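You operate a simulated robot arm through the tools that you are given. There is no shell and no other tool. Be economical: measure what you need, move in short steps, check, and stop when the job is done.

Carry out the task below with a simulated two-armed robot. There is one attempt and no reset: what you move stays moved.

Task
Turn the stop dial to 2. Put the short bar from the front of the left bench on the end table of the right bench. Take the short strip from the front of the left bench and put it on the shelf of the green table. Turn the oil knob to 3. Take the white cup and leave it on the end table of the right bench. Put the black cup in the brown carton on the top of the yellow table. Close the left drawer. Pick up the glass pane from the top of the brown bench with one hand, pass it to the other hand and put it on the back board of the left bench. Take the white rag from the top of the blue cabinet and leave it on the end table of the right bench. Take the grey cup and leave it on the shelf of the green table. Put the orange cup on the back board of the right bench. Any order will do. Set down upright: white cup, black cup, glass pane, grey cup, orange cup.

The check looks at the end state, three seconds after you hand in, the way a careful person would. Anything else that was tipped, shoved, dropped, spilled or broken makes it a failure.

Robot
Two 7-joint arms with fingered hands on one trunk, on a base that drives. Base frame: it is fixed to the floor where the robot stands at the start and does not move with it; the origin is under the middle of the robot, x ahead of it, y to its left, z up. Lengths are in m, angles in rad, forces in N, time in s.
The left shoulder is at the start at [0.045, 0.104, 1.094], the right one opposite. With the tool pointing down near the work surface each hand reaches from about 0.22 to 0.58 m from the robot's upright axis, wherever it stands, measured 20 degrees to its own side. Places, roughly: back board of the left bench [1.9, -0.8, 0.8]; back board of the right bench [0, -1.5, 0.8]; black cup (10x6x7 cm) [0.5, -1.6, 0.9]; carton (30x22x16 cm) [1.3, -2.9, 0.8]; end table of the right bench [-1.6, -1.3, 0.8]; glass pane (24x3x17 cm) [0.1, 1.9, 1]; grey cup (10x7x8 cm) [-0.6, -3.6, 0.9]; left drawer [0.2, 1.7, 0.7]; oil knob [0.7, -1.4, 1.6]; orange cup (10x7x8 cm) [-0.7, -3.6, 0.9]; rag [-0.75, 1.5, 0.75]; shelf of the green table [-0.8, -3.8, 0.3]; short bar (9x3x4 cm) [1, 0.1, 0.9]; short strip (10x3x2 cm) [1.3, 0.2, 0.8]; stop dial [0.5, -0.2, 0.8]; white cup (10x6x7 cm) [0.7, -1.6, 0.9]. Payload 2.4 kg a hand.
The tool frame of a hand sits at the grasp point between the pads (the TCP): z along the fingers, y along the line on which they close. The tips reach 0.017 m beyond it. Largest opening 0.088 m; the body of the gripper starts 0.047 m behind the TCP. The gripper is a hand of 2 fingers: y runs from the thumb to the fingers, the wrist lies at [0, 0, -0.165] in the tool frame, and closing takes about 1.5 s.
Orientation is that of the tool frame in the base frame, as [roll, pitch, yaw] about the fixed x, y, z axes, in that order (R = Rz(yaw) Ry(pitch) Rx(roll)). With the fingers straight down and closing along the base's y, the tool's x points along the base's -x, its y along +y and its z along -z.

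Tools
- The arms move only by the tool nudge_tool. It takes "left_series", "right_series" or both (then of equal length, played together; a hand with none holds still); each is text: rows parted by semicolons, each of 7 numbers parted by spaces: the closure, from 0 (fully open) to 1 (shut), then the shift along the tool's x, y, z in m, then the turn, a rotation vector about the tool's x, y, z in degrees. In form: gripper tx ty tz wx wy wz; .... A call has 1 to 20 rows; each row shifts and turns the commanded pose from where the row before left it, along the tool's axes as they then stand. Rows are played at 5 a second. More than 0.05 m and 0.15 rad between two rows, or a gripper value outside its range, and nothing of the call is played. A pose out of reach is approached as far as the arm can. The call stops where the force on the tool passes 40 N (or 10 N more than at its start, if that is more) or the arm is blocked; 0.2 s more then pass. Each finger travels about 0.153 m/s and halts on what it meets, pressing with about 30 N; the grip force reading is that of the motor and also rises with nothing between the fingers. The clock runs only during rows and for 0.2 s after the last one: add rows that do not move to give the fingers time. It gives the time, the measured TCP pose, the force on the tool (base axes), the opening and the grip force at its end, in the units of the frame above (readings bear some noise), with the torque about the TCP (base axes, N m) and any sound that the robot's microphone picked up, and new pictures: "views" is both (left out), scene, wrist or none (wrist: the cameras of the hands that moved).
- Cameras (640 x 400 px; columns grow to the right, rows downward): "scene" is now at [0.1204, -0.0206, 1.0247]; the picture's right is [-0.25, -0.97, 0.00], its down [-0.06, 0.01, -1.00] and it looks along [0.97, -0.25, -0.06] (base axes); focal length 217 px, centre (320, 200). "left" rides on the left gripper at [-0.05, 0.003, -0.063] in its tool frame; the picture's right is [-0.06, -1.00, 0.00], its down [0.78, -0.05, -0.62] and it looks along [0.62, -0.04, 0.79] (tool axes); focal length 275 px, centre (320, 200). "right" rides on the right gripper at [0.05, 0.003, -0.063] in its tool frame; the picture's right is [-0.06, 1.00, 0.00], its down [-0.78, -0.05, -0.62] and it looks along [-0.62, -0.04, 0.79] (tool axes); focal length 275 px, centre (320, 200). There is no depth. A picture from a camera that has moved, and an enlarged one, comes with that camera's place and axes in the base frame and with its lens.
- move_column(by): slides the trunk up (or, below 0, down) by that many m; the arms and the scene camera ride with it, the base frame stays. It gives what a move gives, with no picture.
- base_move(legs): drives the robot by 1 to 6 legs, each [ahead, left, turn to the left] in m, m and rad, along the robot's own axes; the way and the turn of a leg run together, so that a leg with both is an arc; at most 1.5 m and 3.142 rad a leg. The arms and the cameras ride along, it lands a little off, and it stops where it bumps. It gives what a move gives, and a new picture of the scene camera.
- grasp_type(shape, hand): the hand has 2 fingers and takes this shape, open, in about a second: jaw (thumb against the fingers, like two jaws); tri (thumb and two fingers); tip (a fingertip pinch); poke (one finger out to press); point (the index stretched); flat (the hand flat); cup (the hand cupped); fist (a fist). The gripper value then closes the fingers along that shape, each until it touches; the sizes above hold for jaw. It gives what a move gives, with no picture.
- aim_head(pan, tilt): turns the head with the scene camera to pan (to the left, within 1.047 rad either way) and tilt (down, from -0.506 to 1.204), counted from straight ahead of the robot. It gives what a move gives, and a new picture of the scene camera.
- inspect(camera, box): a new picture of the part [left, top, right, bottom] of that camera's present view, enlarged. The clock stands still meanwhile.
- close_job(): hands the job in; it is judged then, once.

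Go step by step. Nothing tells you exact positions but the pictures and the camera data: compare them with the known pose of the tool, close in by small moves and look again before you grip or let go. The budget is 525 turns and 360 pictures, counting those below and the enlarged ones. Unless the task says otherwise, let go and move clear before handing in.

The tools are called after "Call:" as a command line: name --argument value ..., lists and objects as JSON in quotes. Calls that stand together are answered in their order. nudge_tool: Moves the arms, as the interface text tells. Its arguments: {"type":"object","properties":{"left_series":{"type":"string"},"right_series":{"type":"string"},"views":{"type":"string","enum":["both","scene","wrist","none"]}},"required":[]} The other tools are called the same way: move_column (by) slides the trunk up or down; grasp_type (shape, hand) gives the hand a shape; base_move (legs) drives the base; aim_head (pan, tilt) turns the head that bears the scene camera; inspect (camera, box) takes an enlarged picture of a part of a camera's view; close_job () hands the job in.

At the start:

```text
time: 0.0
left_ee_pos: [0.3542, 0.04, 1.0458]
left_tcp_rot: [-3.141, 0.001, -3.14]
left_wrist_force: [0.5, 0.9, -0.5]
left_torque: [0.01, 0.01, 0.01]
left_gripper_width: 0.0877
left_grip_force: 0.1
left_shape: jaw
right_ee_pos: [0.3313, -0.2991, 1.0865]
right_tcp_rot: [3.141, 0.0, 3.14]
right_wrist_force: [0.0, 0.2, 0.1]
right_torque: [0.01, 0.0, 0.04]
right_gripper_width: 0.0883
right_grip_force: 0.2
right_shape: jaw
trunk travel left (down, up): [-0.325, 0.525]
robot x, y, heading: [-0.0035, -0.0001, 0.001]
head pan, tilt: [-0.251, 0.058]
```

scene: 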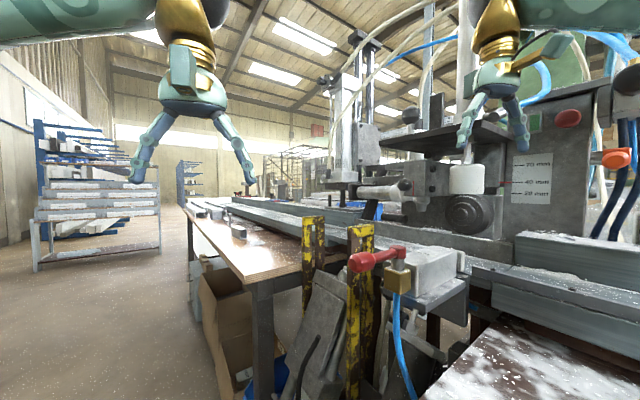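
right: 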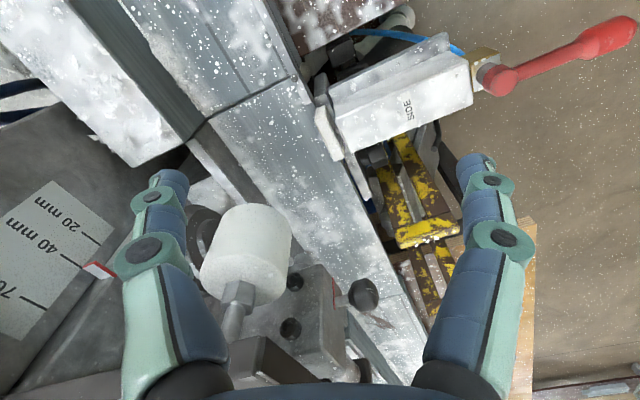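
left: 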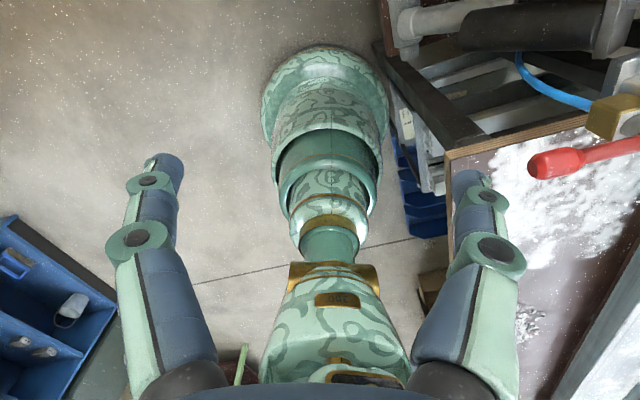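

I see a left bench with a machine ahead and to the right, and a red lever near the front. I'll look around first to find the dial, bar and strip.

Call:
aim_head --pan -0.3 --tilt 0.6

Call:
inspect --camera "scene" --box '[160, 100, 480, 300]'

Call:
aim_head --pan -1.047 --tilt 0.2

Call:
aim_head --pan 1.047 --tilt 0.2

```text
time: 1.0
left_ee_pos: [0.3553, 0.0405, 1.0427]
left_tcp_rot: [-3.141, 0.0, -3.141]
left_wrist_force: [-0.8, -0.1, -0.5]
left_torque: [0.05, 0.01, -0.02]
left_gripper_width: 0.0877
left_grip_force: 0.1
left_shape: jaw
right_ee_pos: [0.3304, -0.2997, 1.0871]
right_tcp_rot: [-3.141, -0.001, -3.14]
right_wrist_force: [0.4, -0.3, -1.1]
right_torque: [0.02, -0.01, 0.01]
right_gripper_width: 0.088
right_grip_force: 0.0
right_shape: jaw
trunk travel left (down, up): [-0.325, 0.525]
robot x, y, heading: [0.0011, -0.0018, -0.004]
head pan, tilt: [-0.3, 0.6]
camera scene: at [0.1164, -0.024, 0.9748], right [-0.3, -0.96, 0.0], down [-0.54, 0.17, -0.83], along [0.79, -0.24, -0.56], focal length 217 px, centre (320, 200)
```

scene: 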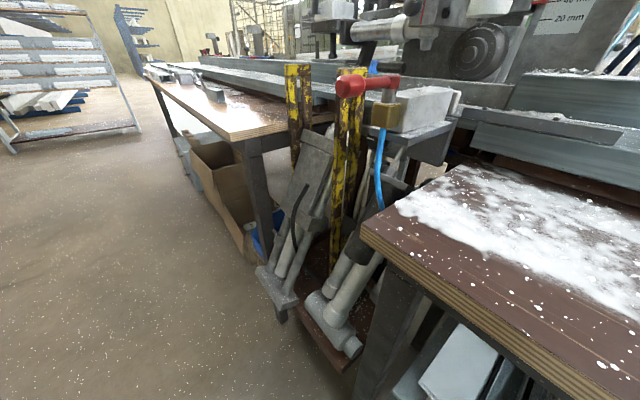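

```text
2.00 times, centred on (320, 200) of scene
camera zoom: at [0.1164, -0.024, 0.9748], right [-0.3, -0.96, 0.0], down [-0.54, 0.17, -0.83], along [0.79, -0.24, -0.56], focal length 434 px, centre (320, 200)
```

zoom: 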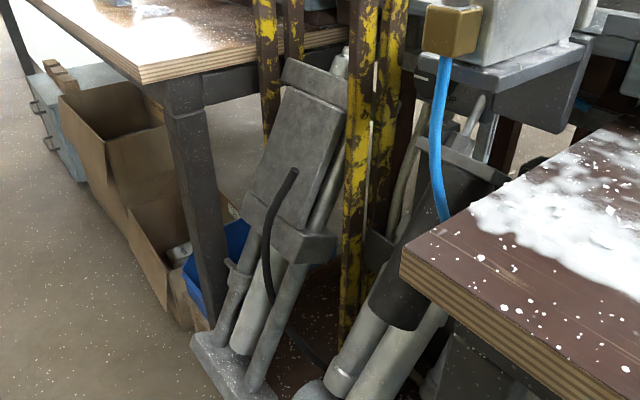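

```text
time: 2.1
left_ee_pos: [0.3554, 0.0402, 1.0464]
left_tcp_rot: [-3.141, 0.0, -3.141]
left_wrist_force: [0.7, 0.1, 0.6]
left_torque: [0.03, 0.01, -0.01]
left_gripper_width: 0.0877
left_grip_force: 0.0
left_shape: jaw
right_ee_pos: [0.3312, -0.2989, 1.0876]
right_tcp_rot: [-3.141, 0.0, 3.141]
right_wrist_force: [-0.5, 0.7, -0.7]
right_torque: [-0.04, 0.04, 0.02]
right_gripper_width: 0.0877
right_grip_force: 0.0
right_shape: jaw
trunk travel left (down, up): [-0.325, 0.525]
robot x, y, heading: [0.0001, 0.0036, -0.001]
head pan, tilt: [-1.047, 0.201]
camera scene: at [0.0791, -0.0783, 1.0106], right [-0.86, -0.51, 0.0], down [-0.11, 0.18, -0.98], along [0.49, -0.84, -0.21], focal length 217 px, centre (320, 200)
```

scene: 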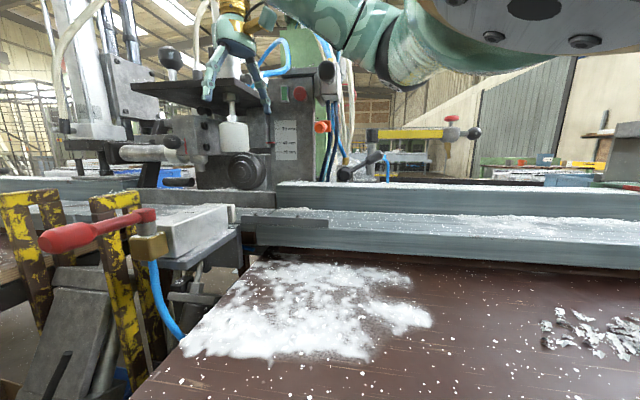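

```text
time: 4.1
left_ee_pos: [0.3547, 0.0396, 1.0452]
left_tcp_rot: [3.141, 0.002, -3.14]
left_wrist_force: [0.2, -0.4, -0.2]
left_torque: [-0.02, 0.0, 0.0]
left_gripper_width: 0.0878
left_grip_force: 0.0
left_shape: jaw
right_ee_pos: [0.331, -0.2991, 1.0866]
right_tcp_rot: [3.14, 0.002, 3.141]
right_wrist_force: [-0.2, 0.3, -1.6]
right_torque: [0.01, 0.0, 0.04]
right_gripper_width: 0.0881
right_grip_force: 0.0
right_shape: jaw
trunk travel left (down, up): [-0.325, 0.525]
robot x, y, heading: [-0.0014, -0.0024, 0.002]
head pan, tilt: [1.047, 0.201]
camera scene: at [0.1012, -0.0606, 1.0058], right [-0.67, -0.74, 0.0], down [-0.19, 0.17, -0.97], along [0.72, -0.65, -0.26], focal length 217 px, centre (320, 200)
```

scene: 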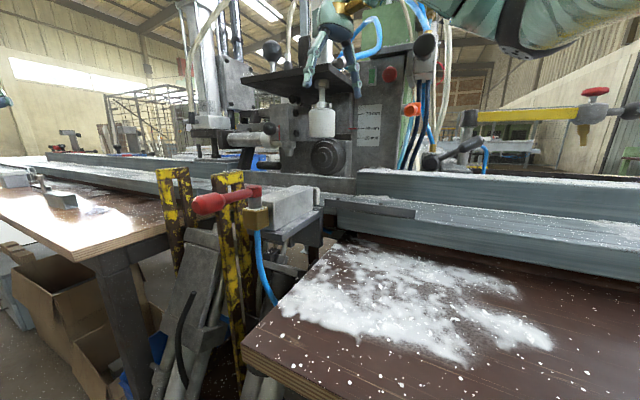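

The stop dial should sit near the white block with the red lever. I'll enlarge the right wrist view of it, and turn the scene view to the left.

Call:
inspect --camera "right" --box '[300, 0, 640, 212]'

Call:
aim_head --pan 1.04 --tilt 0.2

```text
1.88 times, centred on (470, 106) of right
camera zoom: at [0.2808, -0.2962, 1.1505], right [0.06, 1.0, 0.0], down [0.78, -0.05, 0.62], along [0.62, -0.04, -0.79], focal length 518 px, centre (38, 377)
```

zoom: 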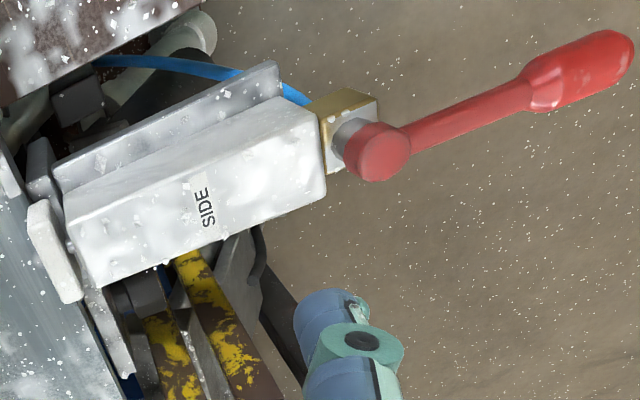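

```text
time: 4.7
left_ee_pos: [0.3542, 0.0412, 1.0445]
left_tcp_rot: [3.141, 0.0, -3.141]
left_wrist_force: [-0.5, 0.1, -0.9]
left_torque: [0.0, -0.03, -0.01]
left_gripper_width: 0.0879
left_grip_force: 0.1
left_shape: jaw
right_ee_pos: [0.3309, -0.2992, 1.0877]
right_tcp_rot: [-3.141, 0.0, 3.141]
right_wrist_force: [0.6, 0.0, 0.5]
right_torque: [0.02, -0.01, 0.0]
right_gripper_width: 0.0876
right_grip_force: 0.1
right_shape: jaw
trunk travel left (down, up): [-0.325, 0.525]
robot x, y, heading: [-0.002, 0.0, -0.001]
head pan, tilt: [1.04, 0.201]
camera scene: at [0.1015, -0.0602, 1.0056], right [-0.67, -0.74, 0.0], down [-0.19, 0.17, -0.97], along [0.72, -0.64, -0.26], focal length 217 px, centre (320, 200)
```

scene: 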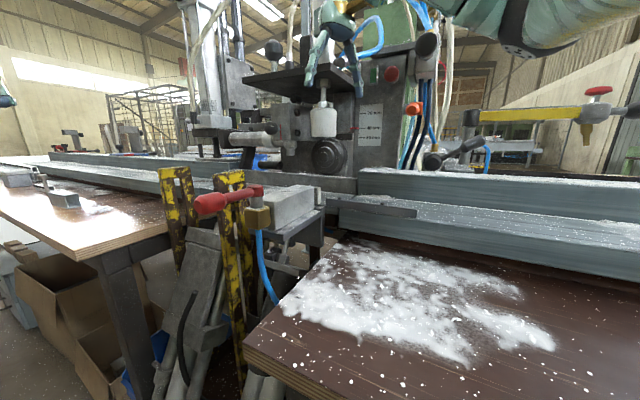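

The head picture lags its reported pan; I'll let time pass and look again.

Call:
nudge_tool --left_series "0 0 0 0 0 0 0;0 0 0 0 0 0 0;0 0 0 0 0 0 0;0 0 0 0 0 0 0;0 0 0 0 0 0 0" --views "scene"

```text
time: 5.9
left_ee_pos: [0.3547, 0.0393, 1.0443]
left_tcp_rot: [-3.141, 0.001, 3.14]
left_wrist_force: [0.2, -0.5, -0.2]
left_torque: [0.01, 0.01, 0.01]
left_gripper_width: 0.0878
left_grip_force: 0.1
left_shape: jaw
right_ee_pos: [0.3319, -0.2993, 1.0873]
right_tcp_rot: [-3.14, -0.001, 3.14]
right_wrist_force: [0.3, 0.7, 0.4]
right_torque: [-0.03, 0.0, 0.0]
right_gripper_width: 0.088
right_grip_force: 0.1
right_shape: jaw
trunk travel left (down, up): [-0.325, 0.525]
robot x, y, heading: [-0.0019, 0.0007, 0.002]
head pan, tilt: [1.04, 0.201]
camera scene: at [0.1021, -0.0596, 1.0054], right [-0.66, -0.75, 0.0], down [-0.2, 0.17, -0.96], along [0.72, -0.64, -0.26], focal length 217 px, centre (320, 200)
```

scene: 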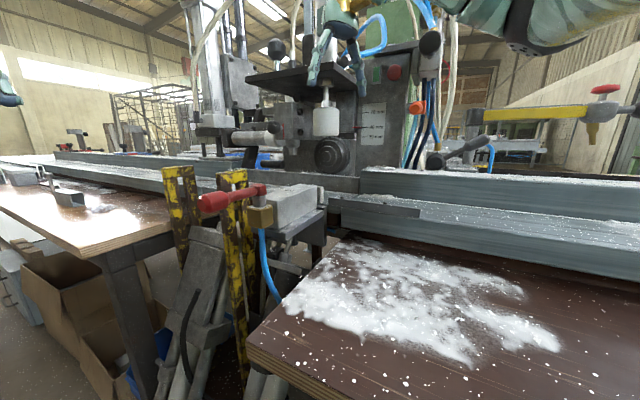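

The head seems stuck part way; I'll try a smaller pan.

Call:
aim_head --pan 0.0 --tilt 0.3

Call:
aim_head --pan 0.6 --tilt 0.3

```text
time: 7.2
left_ee_pos: [0.3552, 0.0408, 1.0451]
left_tcp_rot: [-3.141, 0.0, -3.141]
left_wrist_force: [-0.1, -0.1, -0.1]
left_torque: [-0.03, 0.0, 0.0]
left_gripper_width: 0.0879
left_grip_force: 0.1
left_shape: jaw
right_ee_pos: [0.3311, -0.2999, 1.0875]
right_tcp_rot: [3.141, 0.0, 3.139]
right_wrist_force: [-0.4, -0.4, -0.3]
right_torque: [-0.01, 0.0, 0.02]
right_gripper_width: 0.088
right_grip_force: 0.0
right_shape: jaw
trunk travel left (down, up): [-0.325, 0.525]
robot x, y, heading: [-0.0008, 0.002, 0.0]
head pan, tilt: [0.0, 0.3]
camera scene: at [0.1253, 0.0021, 1.0022], right [0.0, -1.0, 0.0], down [-0.3, 0.0, -0.96], along [0.96, 0.0, -0.3], focal length 217 px, centre (320, 200)
```

scene: 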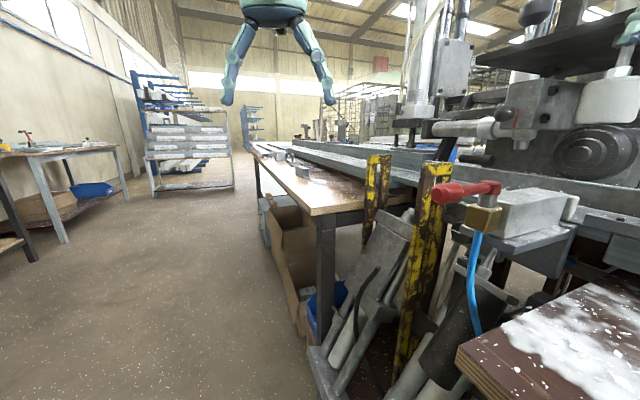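

```text
time: 8.2
left_ee_pos: [0.3548, 0.0397, 1.0457]
left_tcp_rot: [-3.141, 0.001, -3.14]
left_wrist_force: [0.2, 0.8, 0.2]
left_torque: [-0.01, 0.01, 0.01]
left_gripper_width: 0.0877
left_grip_force: 0.1
left_shape: jaw
right_ee_pos: [0.331, -0.299, 1.0877]
right_tcp_rot: [-3.141, 0.0, 3.14]
right_wrist_force: [0.1, -0.1, -0.1]
right_torque: [0.01, 0.01, 0.0]
right_gripper_width: 0.0879
right_grip_force: 0.1
right_shape: jaw
trunk travel left (down, up): [-0.325, 0.525]
robot x, y, heading: [-0.0009, 0.0002, 0.001]
head pan, tilt: [0.6, 0.3]
camera scene: at [0.1091, 0.0547, 1.0021], right [0.56, -0.83, 0.0], down [-0.25, -0.17, -0.95], along [0.79, 0.54, -0.3], focal length 217 px, centre (320, 200)
```

scene: 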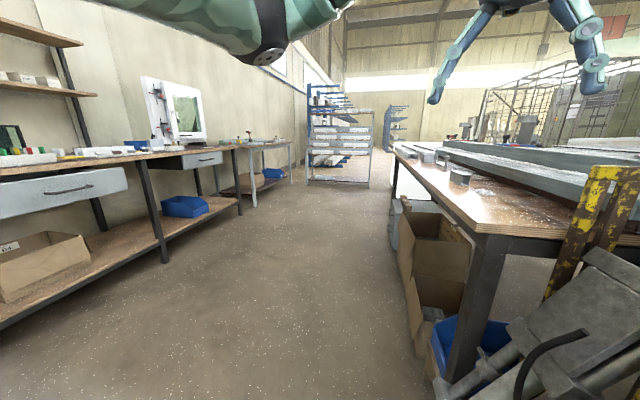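

The head works now. To the left is the brown bench with drawers. I'll look further left and down a bit.

Call:
aim_head --pan 1.047 --tilt 0.2

Call:
aim_head --pan -0.5 --tilt 0.0

```text
time: 9.1
left_ee_pos: [0.3539, 0.0408, 1.0463]
left_tcp_rot: [3.14, 0.0, 3.141]
left_wrist_force: [0.8, -0.5, -0.2]
left_torque: [0.0, -0.02, 0.02]
left_gripper_width: 0.0881
left_grip_force: 0.2
left_shape: jaw
right_ee_pos: [0.3323, -0.2987, 1.0874]
right_tcp_rot: [-3.142, 0.0, 3.142]
right_wrist_force: [0.3, -0.7, -1.0]
right_torque: [0.02, 0.0, 0.0]
right_gripper_width: 0.088
right_grip_force: 0.2
right_shape: jaw
trunk travel left (down, up): [-0.325, 0.525]
robot x, y, heading: [-0.006, -0.0027, -0.002]
head pan, tilt: [1.047, 0.201]
camera scene: at [0.0791, 0.0826, 1.0106], right [0.86, -0.51, 0.0], down [-0.11, -0.18, -0.98], along [0.49, 0.84, -0.21], focal length 217 px, centre (320, 200)
```

scene: 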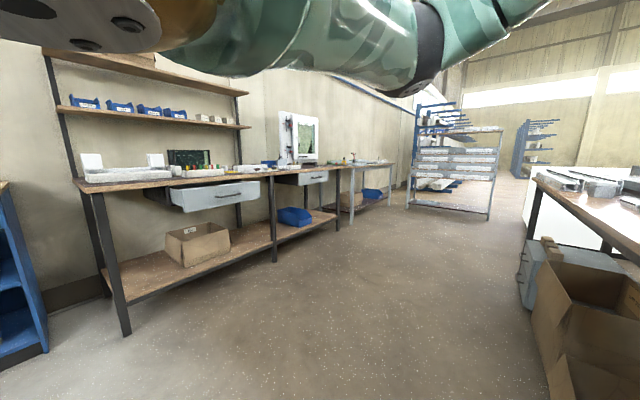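

```text
time: 10.7
left_ee_pos: [0.3555, 0.0394, 1.0456]
left_tcp_rot: [3.142, 0.0, -3.141]
left_wrist_force: [0.5, 0.2, -0.8]
left_torque: [-0.02, 0.0, 0.03]
left_gripper_width: 0.0879
left_grip_force: 0.0
left_shape: jaw
right_ee_pos: [0.3307, -0.2977, 1.0871]
right_tcp_rot: [-3.142, 0.001, -3.14]
right_wrist_force: [0.0, 0.2, 0.0]
right_torque: [0.03, -0.01, -0.03]
right_gripper_width: 0.0879
right_grip_force: 0.0
right_shape: jaw
trunk travel left (down, up): [-0.325, 0.525]
robot x, y, heading: [0.0023, 0.0005, -0.004]
head pan, tilt: [-0.499, 0.0]
camera scene: at [0.0938, 0.0721, 1.0087], right [0.75, -0.66, 0.0], down [-0.15, -0.17, -0.97], along [0.64, 0.73, -0.23], focal length 217 px, centre (320, 200)
```

scene: 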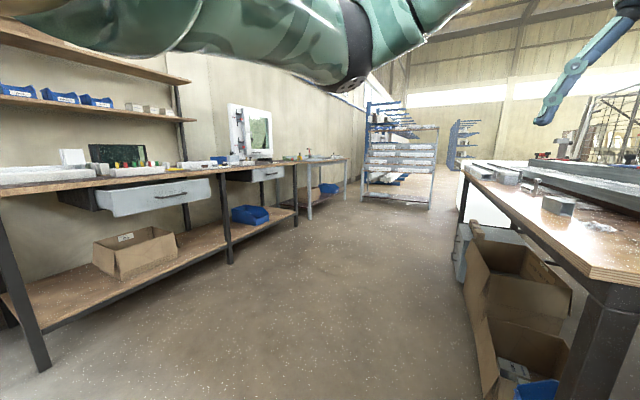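

Big head swings get cut short, so I'll pan in steps of under 1 rad. Next I look at the stop block ahead.

Call:
aim_head --pan 0.0 --tilt 0.2

Call:
aim_head --pan -0.45 --tilt 0.4

Call:
inspect --camera "scene" --box '[240, 80, 400, 180]'

```text
time: 11.6
left_ee_pos: [0.3534, 0.0408, 1.0439]
left_tcp_rot: [3.141, -0.001, 3.14]
left_wrist_force: [-0.2, -0.7, -0.2]
left_torque: [0.02, 0.0, -0.02]
left_gripper_width: 0.0879
left_grip_force: 0.0
left_shape: jaw
right_ee_pos: [0.3306, -0.2998, 1.0878]
right_tcp_rot: [3.141, 0.0, 3.141]
right_wrist_force: [0.3, 0.0, 0.3]
right_torque: [-0.03, 0.01, -0.02]
right_gripper_width: 0.088
right_grip_force: 0.1
right_shape: jaw
trunk travel left (down, up): [-0.325, 0.525]
robot x, y, heading: [0.0005, 0.0014, -0.009]
head pan, tilt: [0.0, 0.201]
camera scene: at [0.1006, 0.0655, 1.006], right [0.68, -0.73, 0.0], down [-0.19, -0.17, -0.97], along [0.71, 0.66, -0.26], focal length 217 px, centre (320, 200)
```

scene: 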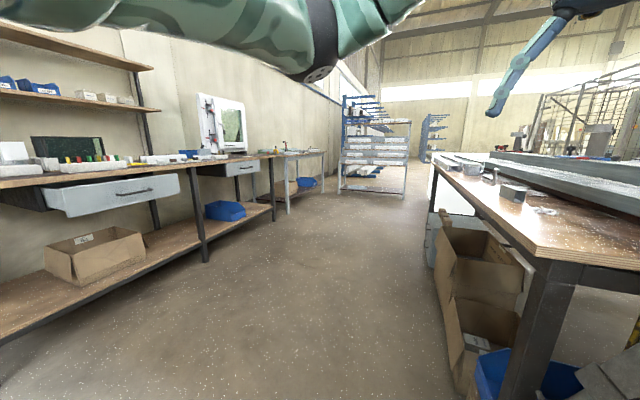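

```text
time: 12.5
left_ee_pos: [0.3538, 0.0405, 1.0438]
left_tcp_rot: [3.141, 0.001, 3.141]
left_wrist_force: [0.7, -0.4, -1.1]
left_torque: [0.05, 0.0, 0.02]
left_gripper_width: 0.0879
left_grip_force: 0.1
left_shape: jaw
right_ee_pos: [0.3313, -0.2984, 1.0883]
right_tcp_rot: [3.14, -0.001, 3.139]
right_wrist_force: [-0.3, -0.4, 0.5]
right_torque: [0.03, -0.02, 0.02]
right_gripper_width: 0.088
right_grip_force: 0.1
right_shape: jaw
trunk travel left (down, up): [-0.325, 0.525]
robot x, y, heading: [-0.0006, -0.0021, -0.001]
head pan, tilt: [-0.45, 0.4]
camera scene: at [0.1154, -0.0381, 0.993], right [-0.43, -0.9, 0.0], down [-0.35, 0.17, -0.92], along [0.83, -0.4, -0.39], focal length 217 px, centre (320, 200)
```

scene: 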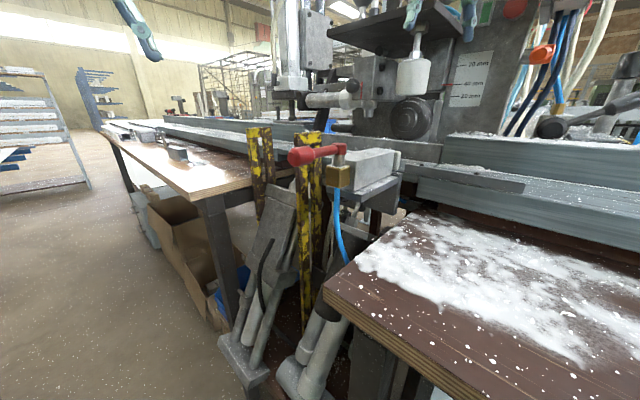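

```text
4.00 times, centred on (320, 130) of scene
camera zoom: at [0.1154, -0.0381, 0.993], right [-0.43, -0.9, 0.0], down [-0.35, 0.17, -0.92], along [0.83, -0.4, -0.39], focal length 868 px, centre (320, 480)
```

zoom: 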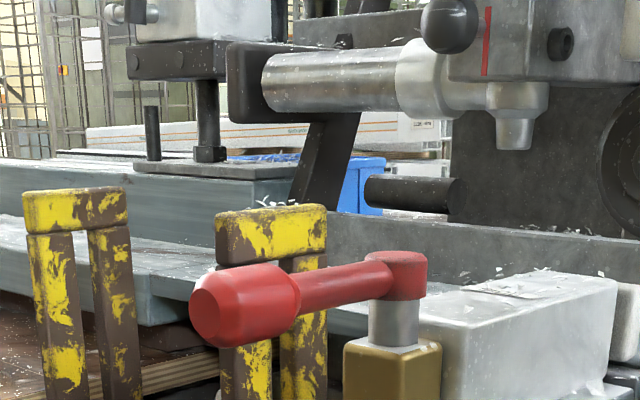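

The dial must lie behind the clamps beside the stop block. I'll step back to the left and face the bench to see it.

Call:
base_move --legs '[[0, 0.4, 0], [0, 0, -1.27]]'

Call:
aim_head --pan 0.3 --tilt 0.3

```text
time: 18.1
left_ee_pos: [0.1459, 0.0714, 1.0458]
left_tcp_rot: [-3.141, 0.0, 1.871]
left_wrist_force: [0.5, 1.0, 0.0]
left_torque: [-0.01, 0.04, -0.02]
left_gripper_width: 0.0878
left_grip_force: 0.0
left_shape: jaw
right_ee_pos: [-0.1846, -0.007, 1.0885]
right_tcp_rot: [3.141, -0.001, 1.872]
right_wrist_force: [0.1, -0.3, -0.6]
right_torque: [0.02, 0.02, 0.02]
right_gripper_width: 0.0878
right_grip_force: 0.0
right_shape: jaw
trunk travel left (down, up): [-0.325, 0.525]
robot x, y, heading: [0.0026, 0.4002, -1.271]
head pan, tilt: [-0.45, 0.4]
camera scene: at [-0.0017, 0.2776, 0.993], right [-0.99, 0.15, 0.0], down [0.06, 0.39, -0.92], along [-0.14, -0.91, -0.39], focal length 217 px, centre (320, 200)
```

scene: 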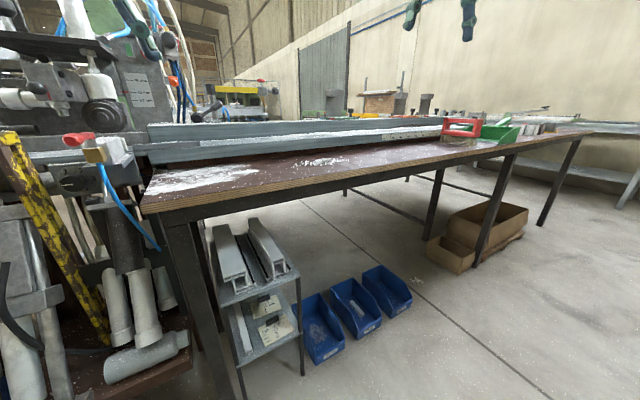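

```text
time: 19.2
left_ee_pos: [0.1473, 0.0703, 1.0464]
left_tcp_rot: [-3.141, 0.0, 1.87]
left_wrist_force: [-0.8, 0.0, -0.3]
left_torque: [0.0, 0.02, -0.01]
left_gripper_width: 0.088
left_grip_force: 0.1
left_shape: jaw
right_ee_pos: [-0.1842, -0.0079, 1.0877]
right_tcp_rot: [-3.141, 0.0, 1.872]
right_wrist_force: [-0.5, -0.4, 0.0]
right_torque: [-0.01, 0.0, -0.03]
right_gripper_width: 0.0879
right_grip_force: 0.1
right_shape: jaw
trunk travel left (down, up): [-0.325, 0.525]
robot x, y, heading: [0.0073, 0.4, -1.272]
head pan, tilt: [0.3, 0.3]
camera scene: at [0.0648, 0.2922, 1.0022], right [-0.83, -0.56, 0.0], down [-0.17, 0.24, -0.96], along [0.54, -0.79, -0.3], focal length 217 px, centre (320, 200)
```

scene: 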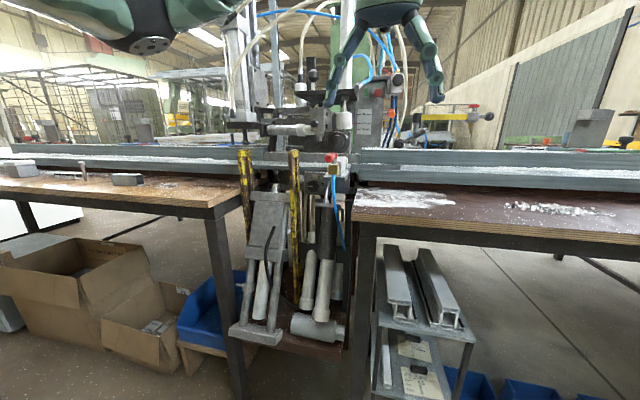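

I can see both benches and the machine between. I'll zoom on the clamp zone around the predicted dial location.

Call:
inspect --camera "scene" --box '[220, 110, 380, 210]'

Call:
inspect --camera "scene" --box '[0, 130, 160, 230]'

```text
4.00 times, centred on (300, 160) of scene
camera zoom: at [0.0648, 0.2922, 1.0022], right [-0.83, -0.56, 0.0], down [-0.17, 0.24, -0.96], along [0.54, -0.79, -0.3], focal length 868 px, centre (400, 360)
```

zoom: 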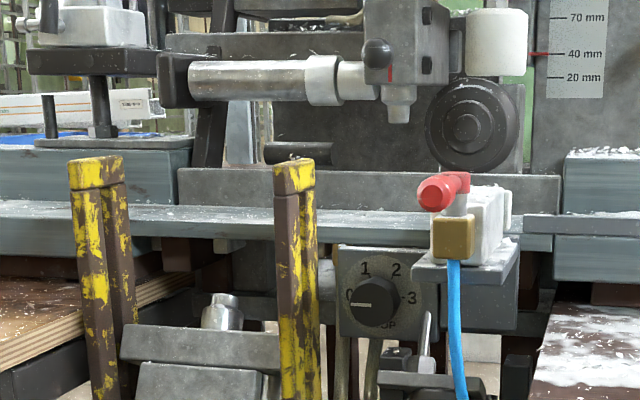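

```text
4.00 times, centred on (80, 180) of scene
camera zoom: at [0.0648, 0.2922, 1.0022], right [-0.83, -0.56, 0.0], down [-0.17, 0.24, -0.96], along [0.54, -0.79, -0.3], focal length 868 px, centre (1280, 280)
```

zoom: 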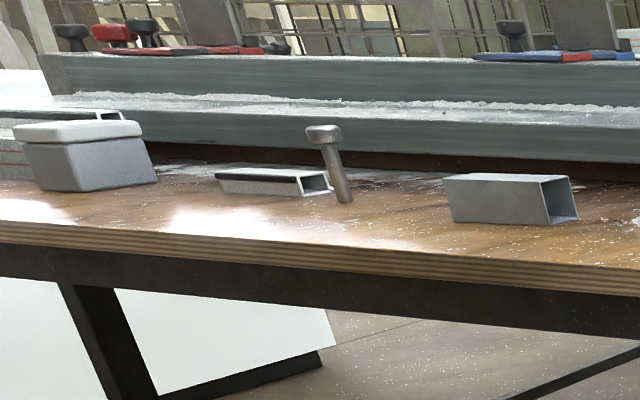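

The stop dial is on a panel right of the clamp post, pointer at 0, with marks 0,1,2,3 running clockwise. I'll drive closer and view it again to triangulate.

Call:
base_move --legs '[[0.2, 0.07, 0]]'

Call:
inspect --camera "scene" --box '[200, 120, 360, 220]'

```text
time: 20.8
left_ee_pos: [0.2706, -0.0971, 1.0445]
left_tcp_rot: [-3.142, 0.001, 1.87]
left_wrist_force: [0.1, -0.2, -0.1]
left_torque: [-0.01, 0.0, 0.04]
left_gripper_width: 0.0877
left_grip_force: 0.1
left_shape: jaw
right_ee_pos: [-0.0616, -0.1741, 1.0873]
right_tcp_rot: [-3.14, 0.0, 1.872]
right_wrist_force: [-0.3, 0.8, 0.4]
right_torque: [0.02, 0.03, -0.02]
right_gripper_width: 0.0881
right_grip_force: 0.0
right_shape: jaw
trunk travel left (down, up): [-0.325, 0.525]
robot x, y, heading: [0.131, 0.226, -1.275]
head pan, tilt: [0.3, 0.3]
camera scene: at [0.1886, 0.1242, 1.0022], right [-0.82, -0.57, 0.0], down [-0.17, 0.24, -0.96], along [0.54, -0.79, -0.3], focal length 217 px, centre (320, 200)
```

scene: 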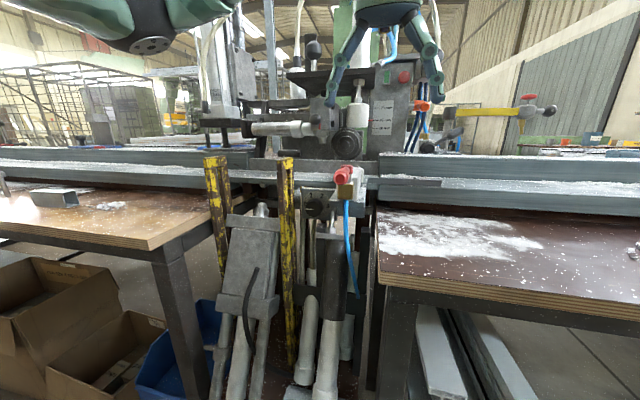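

```text
4.00 times, centred on (280, 170) of scene
camera zoom: at [0.1886, 0.1242, 1.0022], right [-0.82, -0.57, 0.0], down [-0.17, 0.24, -0.96], along [0.54, -0.79, -0.3], focal length 868 px, centre (480, 320)
```

zoom: 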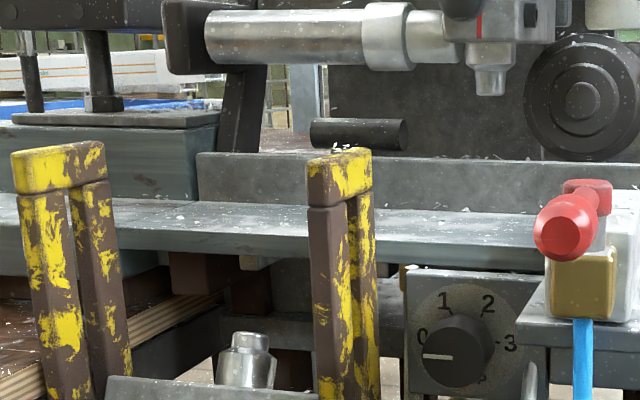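

The knob is at about [0.449, -0.237, 0.846], its panel facing the robot. I'll shift the left hand leftward and tilt it to point horizontally at the panel.

Call:
nudge_tool --left_series "0 -.012 .041 0 0 0 0;0 -.012 .041 0 0 0 0;0 -.012 .041 0 0 0 0;0 0 0 0 0 -8.2 0;0 0 0 0 0 -8.2 0;0 0 0 0 0 -8.2 0;0 0 0 0 0 -8.2 0;0 0 0 0 0 -8.2 0;0 0 0 0 0 -8.2 0;0 0 0 0 0 -8.2 0;0 0 0 0 0 -8.2 0;0 0 0 0 0 -8.2 0;0 0 0 0 0 -8.2 0;0 0 0 0 0 -8 0;0 0 0 0 0 0 0" --views "both"

```text
time: 24.0
left_ee_pos: [0.4057, -0.1246, 1.0464]
left_tcp_rot: [0.141, 1.571, -1.131]
left_wrist_force: [0.1, 0.7, -0.2]
left_torque: [-0.01, 0.02, -0.02]
left_gripper_width: 0.0878
left_grip_force: 0.1
left_shape: jaw
left hand out of reach, approached as far as the arm can: row 10, 11, 12, 13
right_ee_pos: [-0.0613, -0.175, 1.0883]
right_tcp_rot: [3.141, 0.001, 1.871]
right_wrist_force: [-0.5, -0.6, -0.3]
right_torque: [-0.02, 0.0, 0.0]
right_gripper_width: 0.0879
right_grip_force: 0.1
right_shape: jaw
trunk travel left (down, up): [-0.325, 0.525]
robot x, y, heading: [0.1282, 0.2327, -1.275]
head pan, tilt: [0.3, 0.3]
camera scene: at [0.1885, 0.1244, 1.0022], right [-0.82, -0.57, 0.0], down [-0.17, 0.24, -0.96], along [0.54, -0.79, -0.3], focal length 217 px, centre (320, 200)
camera left: at [0.3909, -0.0625, 1.0953], right [-0.95, -0.3, 0.06], down [-0.23, 0.58, -0.78], along [0.2, -0.76, -0.62], focal length 275 px, centre (320, 200)
```

scene: 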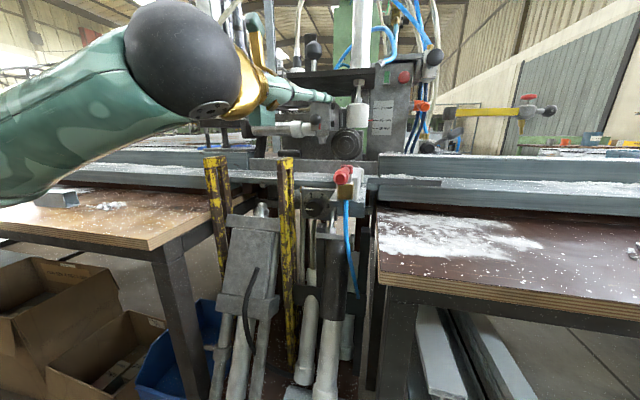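
left: 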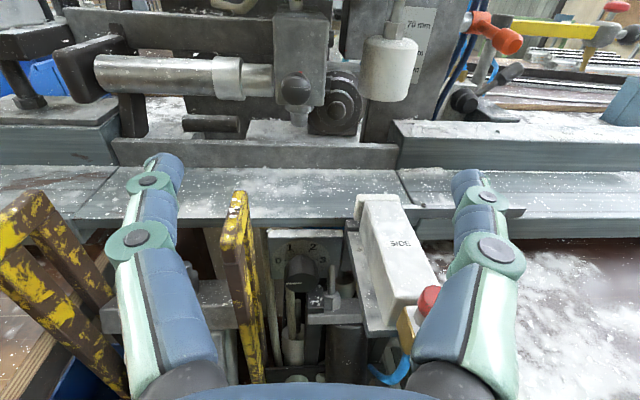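

The hand now points at the machine. I'll zoom on the gap where the dial sits.

Call:
inspect --camera "left" --box '[210, 190, 450, 340]'

```text
2.67 times, centred on (330, 265) of left
camera zoom: at [0.3909, -0.0625, 1.0953], right [-0.95, -0.3, 0.06], down [-0.23, 0.58, -0.78], along [0.2, -0.76, -0.62], focal length 734 px, centre (293, 27)
```

zoom: 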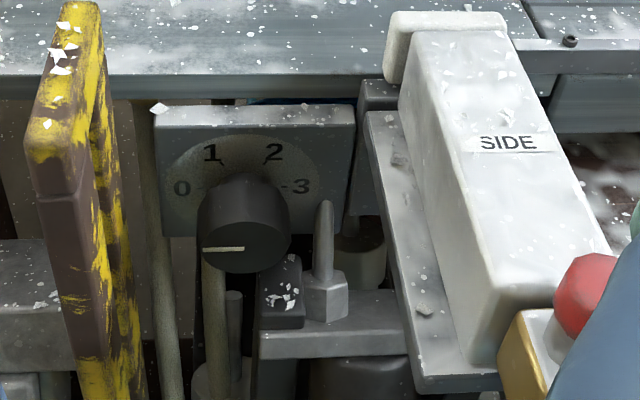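

The knob is about 3.7 cm wide with clear space left; the stop block edge is ~5 cm to its right. I'll roll the hand 60° so the fingers close near vertical, then lower to the knob's height.

Call:
nudge_tool --left_series "0 0 0 0 0 0 8.57;0 0 0 0 0 0 8.57;0 0 0 0 0 0 8.57;0 0 0 0 0 0 8.57;0 0 0 0 0 0 8.57;0 0 0 0 0 0 8.57;0 0 0 0 0 0 8.57;0 .026 -.0311 0 0 0 0;0 .02 -.0346 0 0 0 0;0 .02 -.0346 0 0 0 0;0 .02 -.0346 0 0 0 0;0 .02 -.0346 0 0 0 0;0 0 0 0 0 0 0" --views "both"

```text
time: 26.8
left_ee_pos: [0.4146, -0.1213, 0.8472]
left_tcp_rot: [1.572, 0.523, 0.301]
left_wrist_force: [0.6, -0.2, 1.0]
left_torque: [0.01, 0.0, 0.01]
left_gripper_width: 0.0877
left_grip_force: 0.0
left_shape: jaw
right_ee_pos: [-0.0615, -0.1754, 1.0876]
right_tcp_rot: [3.141, -0.001, 1.871]
right_wrist_force: [0.4, -0.4, -0.3]
right_torque: [-0.01, -0.02, 0.01]
right_gripper_width: 0.0876
right_grip_force: 0.1
right_shape: jaw
trunk travel left (down, up): [-0.325, 0.525]
robot x, y, heading: [0.1257, 0.2305, -1.269]
head pan, tilt: [0.3, 0.3]
camera scene: at [0.1884, 0.1244, 1.0022], right [-0.82, -0.57, 0.0], down [-0.17, 0.24, -0.96], along [0.54, -0.79, -0.3], focal length 217 px, centre (320, 200)
camera left: at [0.356, -0.0736, 0.8734], right [-0.53, -0.16, -0.83], down [0.44, 0.79, -0.43], along [0.73, -0.6, -0.34], focal length 275 px, centre (320, 200)
```

scene: 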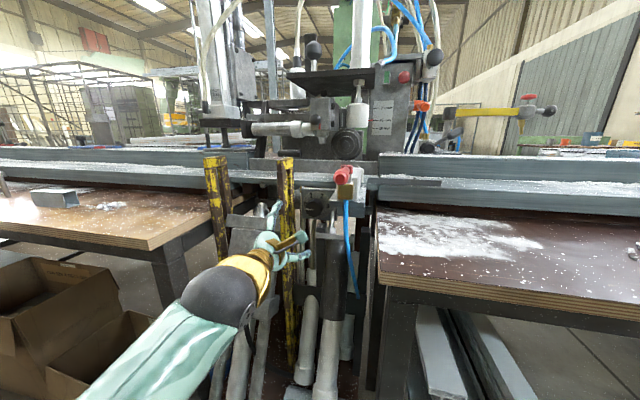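
left: 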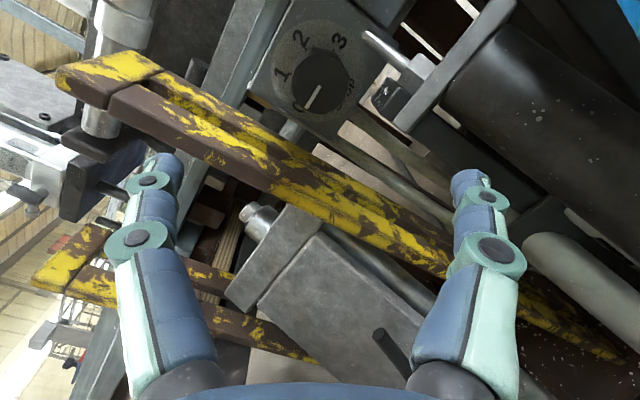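

The knob lies straight ahead of the hand. I'll advance so the fingers straddle the knob, then look.

Call:
nudge_tool --left_series "0 -.001 0 .035 0 0 0;0 0 0 .035 0 0 0;0 0 0 .03 0 0 0;0 0 0 .018 0 0 0;0 0 0 0 0 0 0" --views "both"

```text
time: 27.6
left_ee_pos: [0.439, -0.2073, 0.8478]
left_tcp_rot: [1.562, 0.526, 0.297]
left_wrist_force: [0.3, -0.2, 2.1]
left_torque: [0.01, 0.01, 0.02]
left_gripper_width: 0.0877
left_grip_force: 0.1
left_shape: jaw
right_ee_pos: [-0.0596, -0.1758, 1.0875]
right_tcp_rot: [-3.141, -0.003, 1.872]
right_wrist_force: [-1.0, 0.0, 0.5]
right_torque: [-0.02, 0.05, 0.02]
right_gripper_width: 0.0881
right_grip_force: 0.1
right_shape: jaw
trunk travel left (down, up): [-0.325, 0.525]
robot x, y, heading: [0.1256, 0.2329, -1.271]
head pan, tilt: [0.3, 0.3]
stopped in row 3 (left hand): the force on the tool passed its limit at 72 N (the readings are from after the stop); the commanded pose is now the measured one
camera scene: at [0.1889, 0.1234, 1.002], right [-0.82, -0.57, 0.0], down [-0.17, 0.25, -0.95], along [0.54, -0.79, -0.3], focal length 217 px, centre (320, 200)
camera left: at [0.3804, -0.1592, 0.8742], right [-0.53, -0.17, -0.83], down [0.44, 0.78, -0.44], along [0.73, -0.6, -0.34], focal length 275 px, centre (320, 200)
```

scene: 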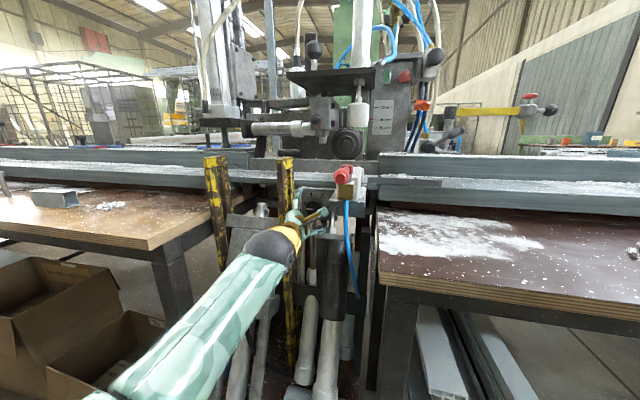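
left: 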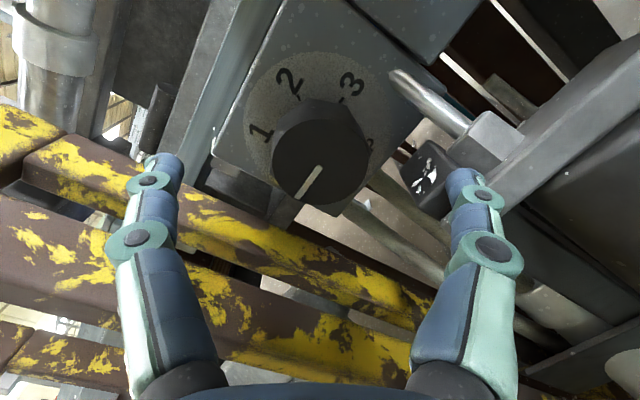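

A fingertip touched the black block below-right of the dial. I'll back off and roll −130°, so the lower finger comes in from lower-left, with the fingers only partly open.

Call:
nudge_tool --left_series "0 0 0 -.04 0 0 0;0 0 0 -.03 0 0 0;.3 0 0 0 0 0 -8.125;.3 0 0 0 0 0 -8.125;.3 0 0 0 0 0 -8.125;.3 0 0 0 0 0 -8.125;.3 0 0 0 0 0 -8.125;.3 0 0 0 0 0 -8.125;.3 0 0 0 0 0 -8.125;.3 0 0 0 0 0 -8.125;.3 0 0 0 0 0 -8.125;.3 0 0 0 0 0 -8.125;.3 0 0 0 0 0 -8.125;.3 0 0 0 0 0 -8.125;.3 0 0 0 0 0 -8.125;.3 0 0 0 0 0 -8.125;.3 0 0 0 0 0 -8.125;.3 0 0 0 0 0 -8.125;.3 0 0 0 0 0 0" --views "wrist"

```text
time: 31.1
left_ee_pos: [0.445, -0.1271, 0.8447]
left_tcp_rot: [-1.581, 0.775, -2.867]
left_wrist_force: [-0.3, 1.1, 0.2]
left_torque: [0.0, -0.02, 0.01]
left_gripper_width: 0.0621
left_grip_force: 0.0
left_shape: jaw
right_ee_pos: [-0.0604, -0.1753, 1.0889]
right_tcp_rot: [-3.142, -0.001, 1.872]
right_wrist_force: [0.4, 0.0, 0.2]
right_torque: [0.0, 0.0, -0.01]
right_gripper_width: 0.0877
right_grip_force: 0.1
right_shape: jaw
trunk travel left (down, up): [-0.325, 0.525]
robot x, y, heading: [0.126, 0.233, -1.273]
head pan, tilt: [0.3, 0.3]
stopped in row 17 (left hand): the arm was blocked; the commanded pose is now the measured one
camera left: at [0.4641, -0.0561, 0.8763], right [-0.63, -0.19, 0.76], down [-0.74, 0.43, -0.51], along [-0.23, -0.88, -0.41], focal length 275 px, centre (320, 200)
```

left: 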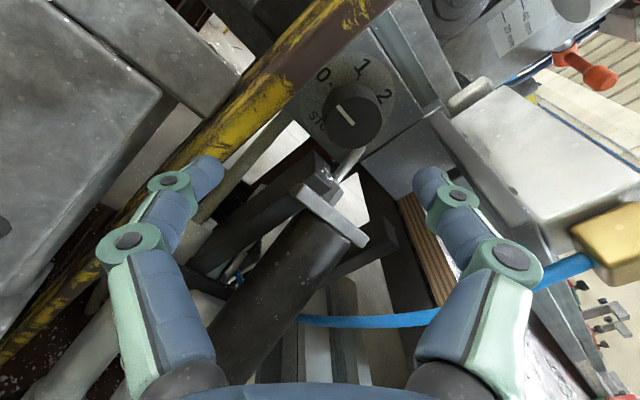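

The roll stopped at −45°, which is still usable. The hand drifted 2.7 cm left, so I'll correct that while still back, then check.

Call:
nudge_tool --left_series ".3 .0095 -.0095 0 0 0 0;.3 .0095 -.0095 0 0 0 0;.3 0 0 .03 0 0 0;.3 0 0 0 0 0 0" --views "both"

```text
time: 32.1
left_ee_pos: [0.4431, -0.1557, 0.8385]
left_tcp_rot: [-1.609, 0.847, -2.891]
left_wrist_force: [-0.6, 0.2, 0.5]
left_torque: [-0.01, 0.02, 0.01]
left_gripper_width: 0.0617
left_grip_force: 0.0
left_shape: jaw
right_ee_pos: [-0.0596, -0.1759, 1.0885]
right_tcp_rot: [3.14, -0.001, 1.873]
right_wrist_force: [-0.6, 0.2, 0.2]
right_torque: [-0.01, 0.0, 0.02]
right_gripper_width: 0.0882
right_grip_force: 0.2
right_shape: jaw
trunk travel left (down, up): [-0.325, 0.525]
robot x, y, heading: [0.1276, 0.2293, -1.269]
head pan, tilt: [0.3, 0.3]
camera scene: at [0.1886, 0.1244, 1.0022], right [-0.82, -0.57, 0.0], down [-0.17, 0.24, -0.96], along [0.54, -0.79, -0.3], focal length 217 px, centre (320, 200)
camera left: at [0.4601, -0.0858, 0.8739], right [-0.68, -0.21, 0.71], down [-0.71, 0.46, -0.54], along [-0.21, -0.86, -0.46], focal length 275 px, centre (320, 200)
```

scene: 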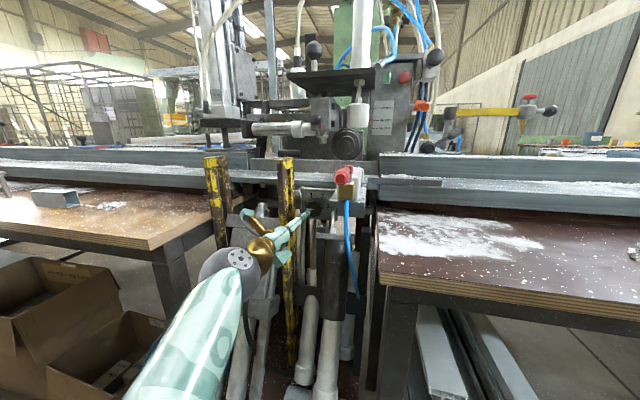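
left: 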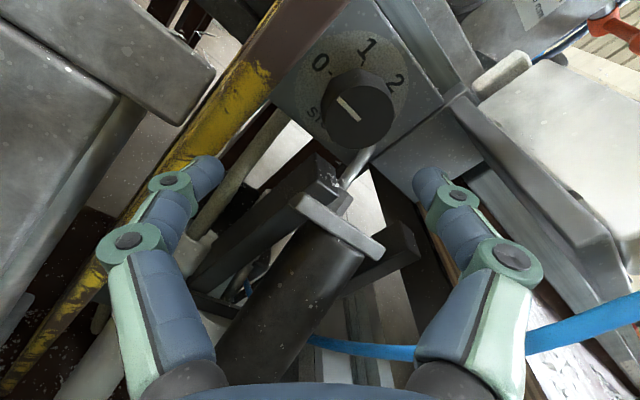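

The arm is at the edge of its range in this roll. I'll roll back to the natural orientation (closing sideways) and re-centre there.

Call:
nudge_tool --left_series ".3 0 0 -.04 0 0 0;.3 0 0 0 0 0 8.2;.3 0 0 0 0 0 8.2;.3 0 0 0 0 0 8.2;.3 0 0 0 0 0 8.2;.3 0 0 0 0 0 8.2;.3 0 0 0 0 0 8;.3 0 0 0 0 0 0" --views "both"

```text
time: 33.9
left_ee_pos: [0.4147, -0.1262, 0.8445]
left_tcp_rot: [1.705, 1.513, 0.416]
left_wrist_force: [0.3, -0.1, 0.2]
left_torque: [-0.02, -0.02, -0.01]
left_gripper_width: 0.0616
left_grip_force: 0.2
left_shape: jaw
right_ee_pos: [-0.061, -0.1748, 1.0875]
right_tcp_rot: [-3.141, 0.001, 1.87]
right_wrist_force: [-0.6, 0.1, 1.1]
right_torque: [-0.01, 0.02, 0.02]
right_gripper_width: 0.0878
right_grip_force: 0.0
right_shape: jaw
trunk travel left (down, up): [-0.325, 0.525]
robot x, y, heading: [0.1267, 0.2268, -1.27]
head pan, tilt: [0.3, 0.3]
camera scene: at [0.1886, 0.1245, 1.0022], right [-0.82, -0.57, 0.0], down [-0.17, 0.24, -0.96], along [0.54, -0.79, -0.3], focal length 217 px, centre (320, 200)
camera left: at [0.3979, -0.0649, 0.8936], right [-0.96, -0.28, 0.0], down [-0.18, 0.6, -0.78], along [0.21, -0.75, -0.62], focal length 275 px, centre (320, 200)
```

scene: 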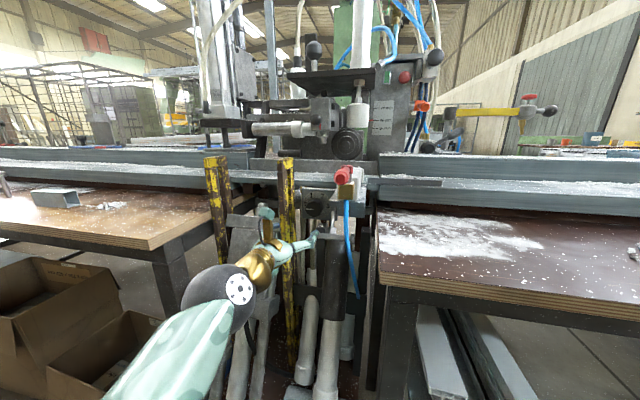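
left: 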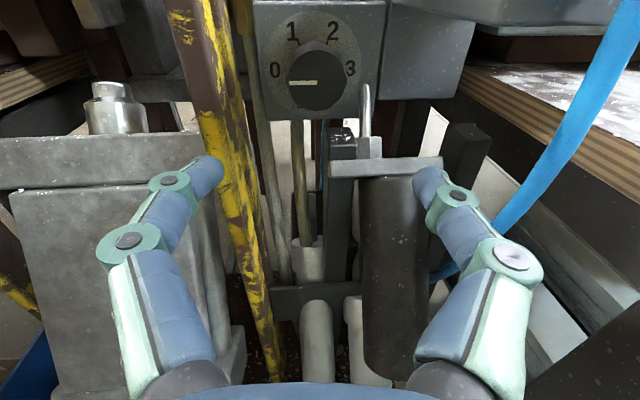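

The hand is well centred on the knob. I'll roll −20° and advance with the fingers half open.

Call:
nudge_tool --left_series ".3 0 0 0 0 0 -7;.3 0 0 0 0 0 -7;.3 0 0 0 0 0 -6;.3 0 0 .035 0 0 0;.3 0 0 .035 0 0 0;.3 0 0 .025 0 0 0;.3 0 0 .012 0 0 0;.3 0 0 .008 0 0 0;.3 0 0 0 0 0 0" --views "wrist"

```text
time: 35.9
left_ee_pos: [0.4475, -0.2354, 0.8451]
left_tcp_rot: [-1.596, 1.28, -2.884]
left_wrist_force: [-0.4, 0.3, 0.2]
left_torque: [0.01, -0.02, 0.03]
left_gripper_width: 0.0615
left_grip_force: 0.1
left_shape: jaw
right_ee_pos: [-0.061, -0.175, 1.0882]
right_tcp_rot: [3.141, 0.001, 1.874]
right_wrist_force: [0.2, -0.6, 0.2]
right_torque: [-0.01, -0.01, 0.01]
right_gripper_width: 0.088
right_grip_force: 0.1
right_shape: jaw
trunk travel left (down, up): [-0.325, 0.525]
robot x, y, heading: [0.1284, 0.2282, -1.267]
head pan, tilt: [0.3, 0.3]
camera left: at [0.4468, -0.1709, 0.8914], right [-0.9, -0.26, 0.35], down [-0.43, 0.52, -0.73], along [0.01, -0.81, -0.59], focal length 275 px, centre (320, 200)
```

left: 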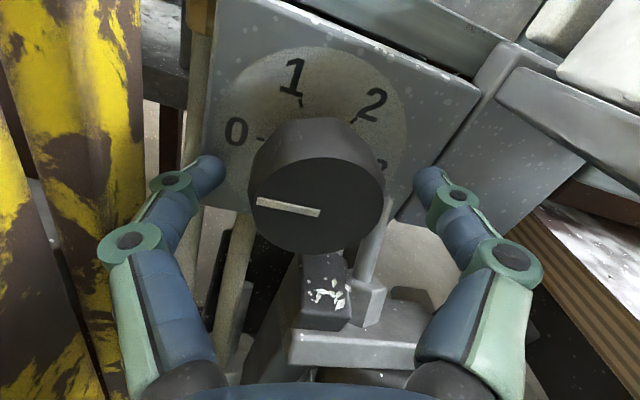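

The fingers straddle the knob. I'll close and turn +60° clockwise.

Call:
nudge_tool --left_series ".3 0 0 .004 0 0 0;1 0 0 0 0 0 0;1 0 0 0 0 0 0;1 0 0 0 0 0 0;1 0 0 0 0 0 0;1 0 0 0 0 0 7.5;1 0 0 0 0 0 7.5;1 0 0 0 0 0 7.5;1 0 0 0 0 0 7.5;1 0 0 0 0 0 7.5;1 0 0 0 0 0 7.5;1 0 0 0 0 0 7.5;1 0 0 0 0 0 7.5;1 0 0 0 0 0 0" --views "wrist"

```text
time: 38.9
left_ee_pos: [0.4512, -0.2412, 0.8421]
left_tcp_rot: [1.586, 0.813, 0.293]
left_wrist_force: [16.9, -16.2, -1.9]
left_torque: [0.3, 0.22, -0.19]
left_gripper_width: 0.0211
left_grip_force: 30.2
left_shape: jaw
right_ee_pos: [-0.0589, -0.1758, 1.0871]
right_tcp_rot: [-3.139, -0.004, 1.873]
right_wrist_force: [0.6, -0.2, -0.6]
right_torque: [-0.01, -0.02, -0.02]
right_gripper_width: 0.0879
right_grip_force: 0.1
right_shape: jaw
trunk travel left (down, up): [-0.325, 0.525]
robot x, y, heading: [0.1245, 0.2293, -1.269]
head pan, tilt: [0.3, 0.3]
camera left: at [0.4031, -0.1895, 0.8799], right [-0.74, -0.21, -0.64], down [0.31, 0.74, -0.6], along [0.6, -0.64, -0.48], focal length 275 px, centre (320, 200)
```

left: 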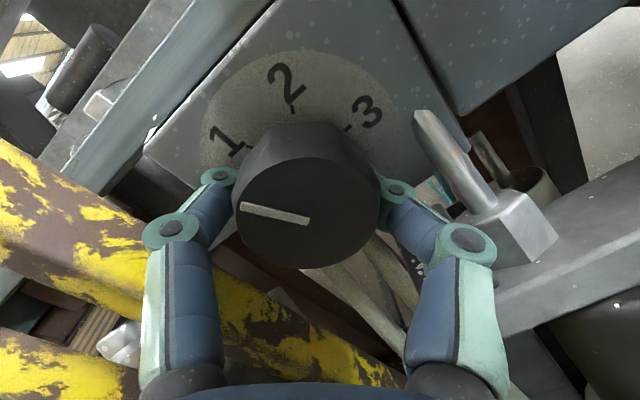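

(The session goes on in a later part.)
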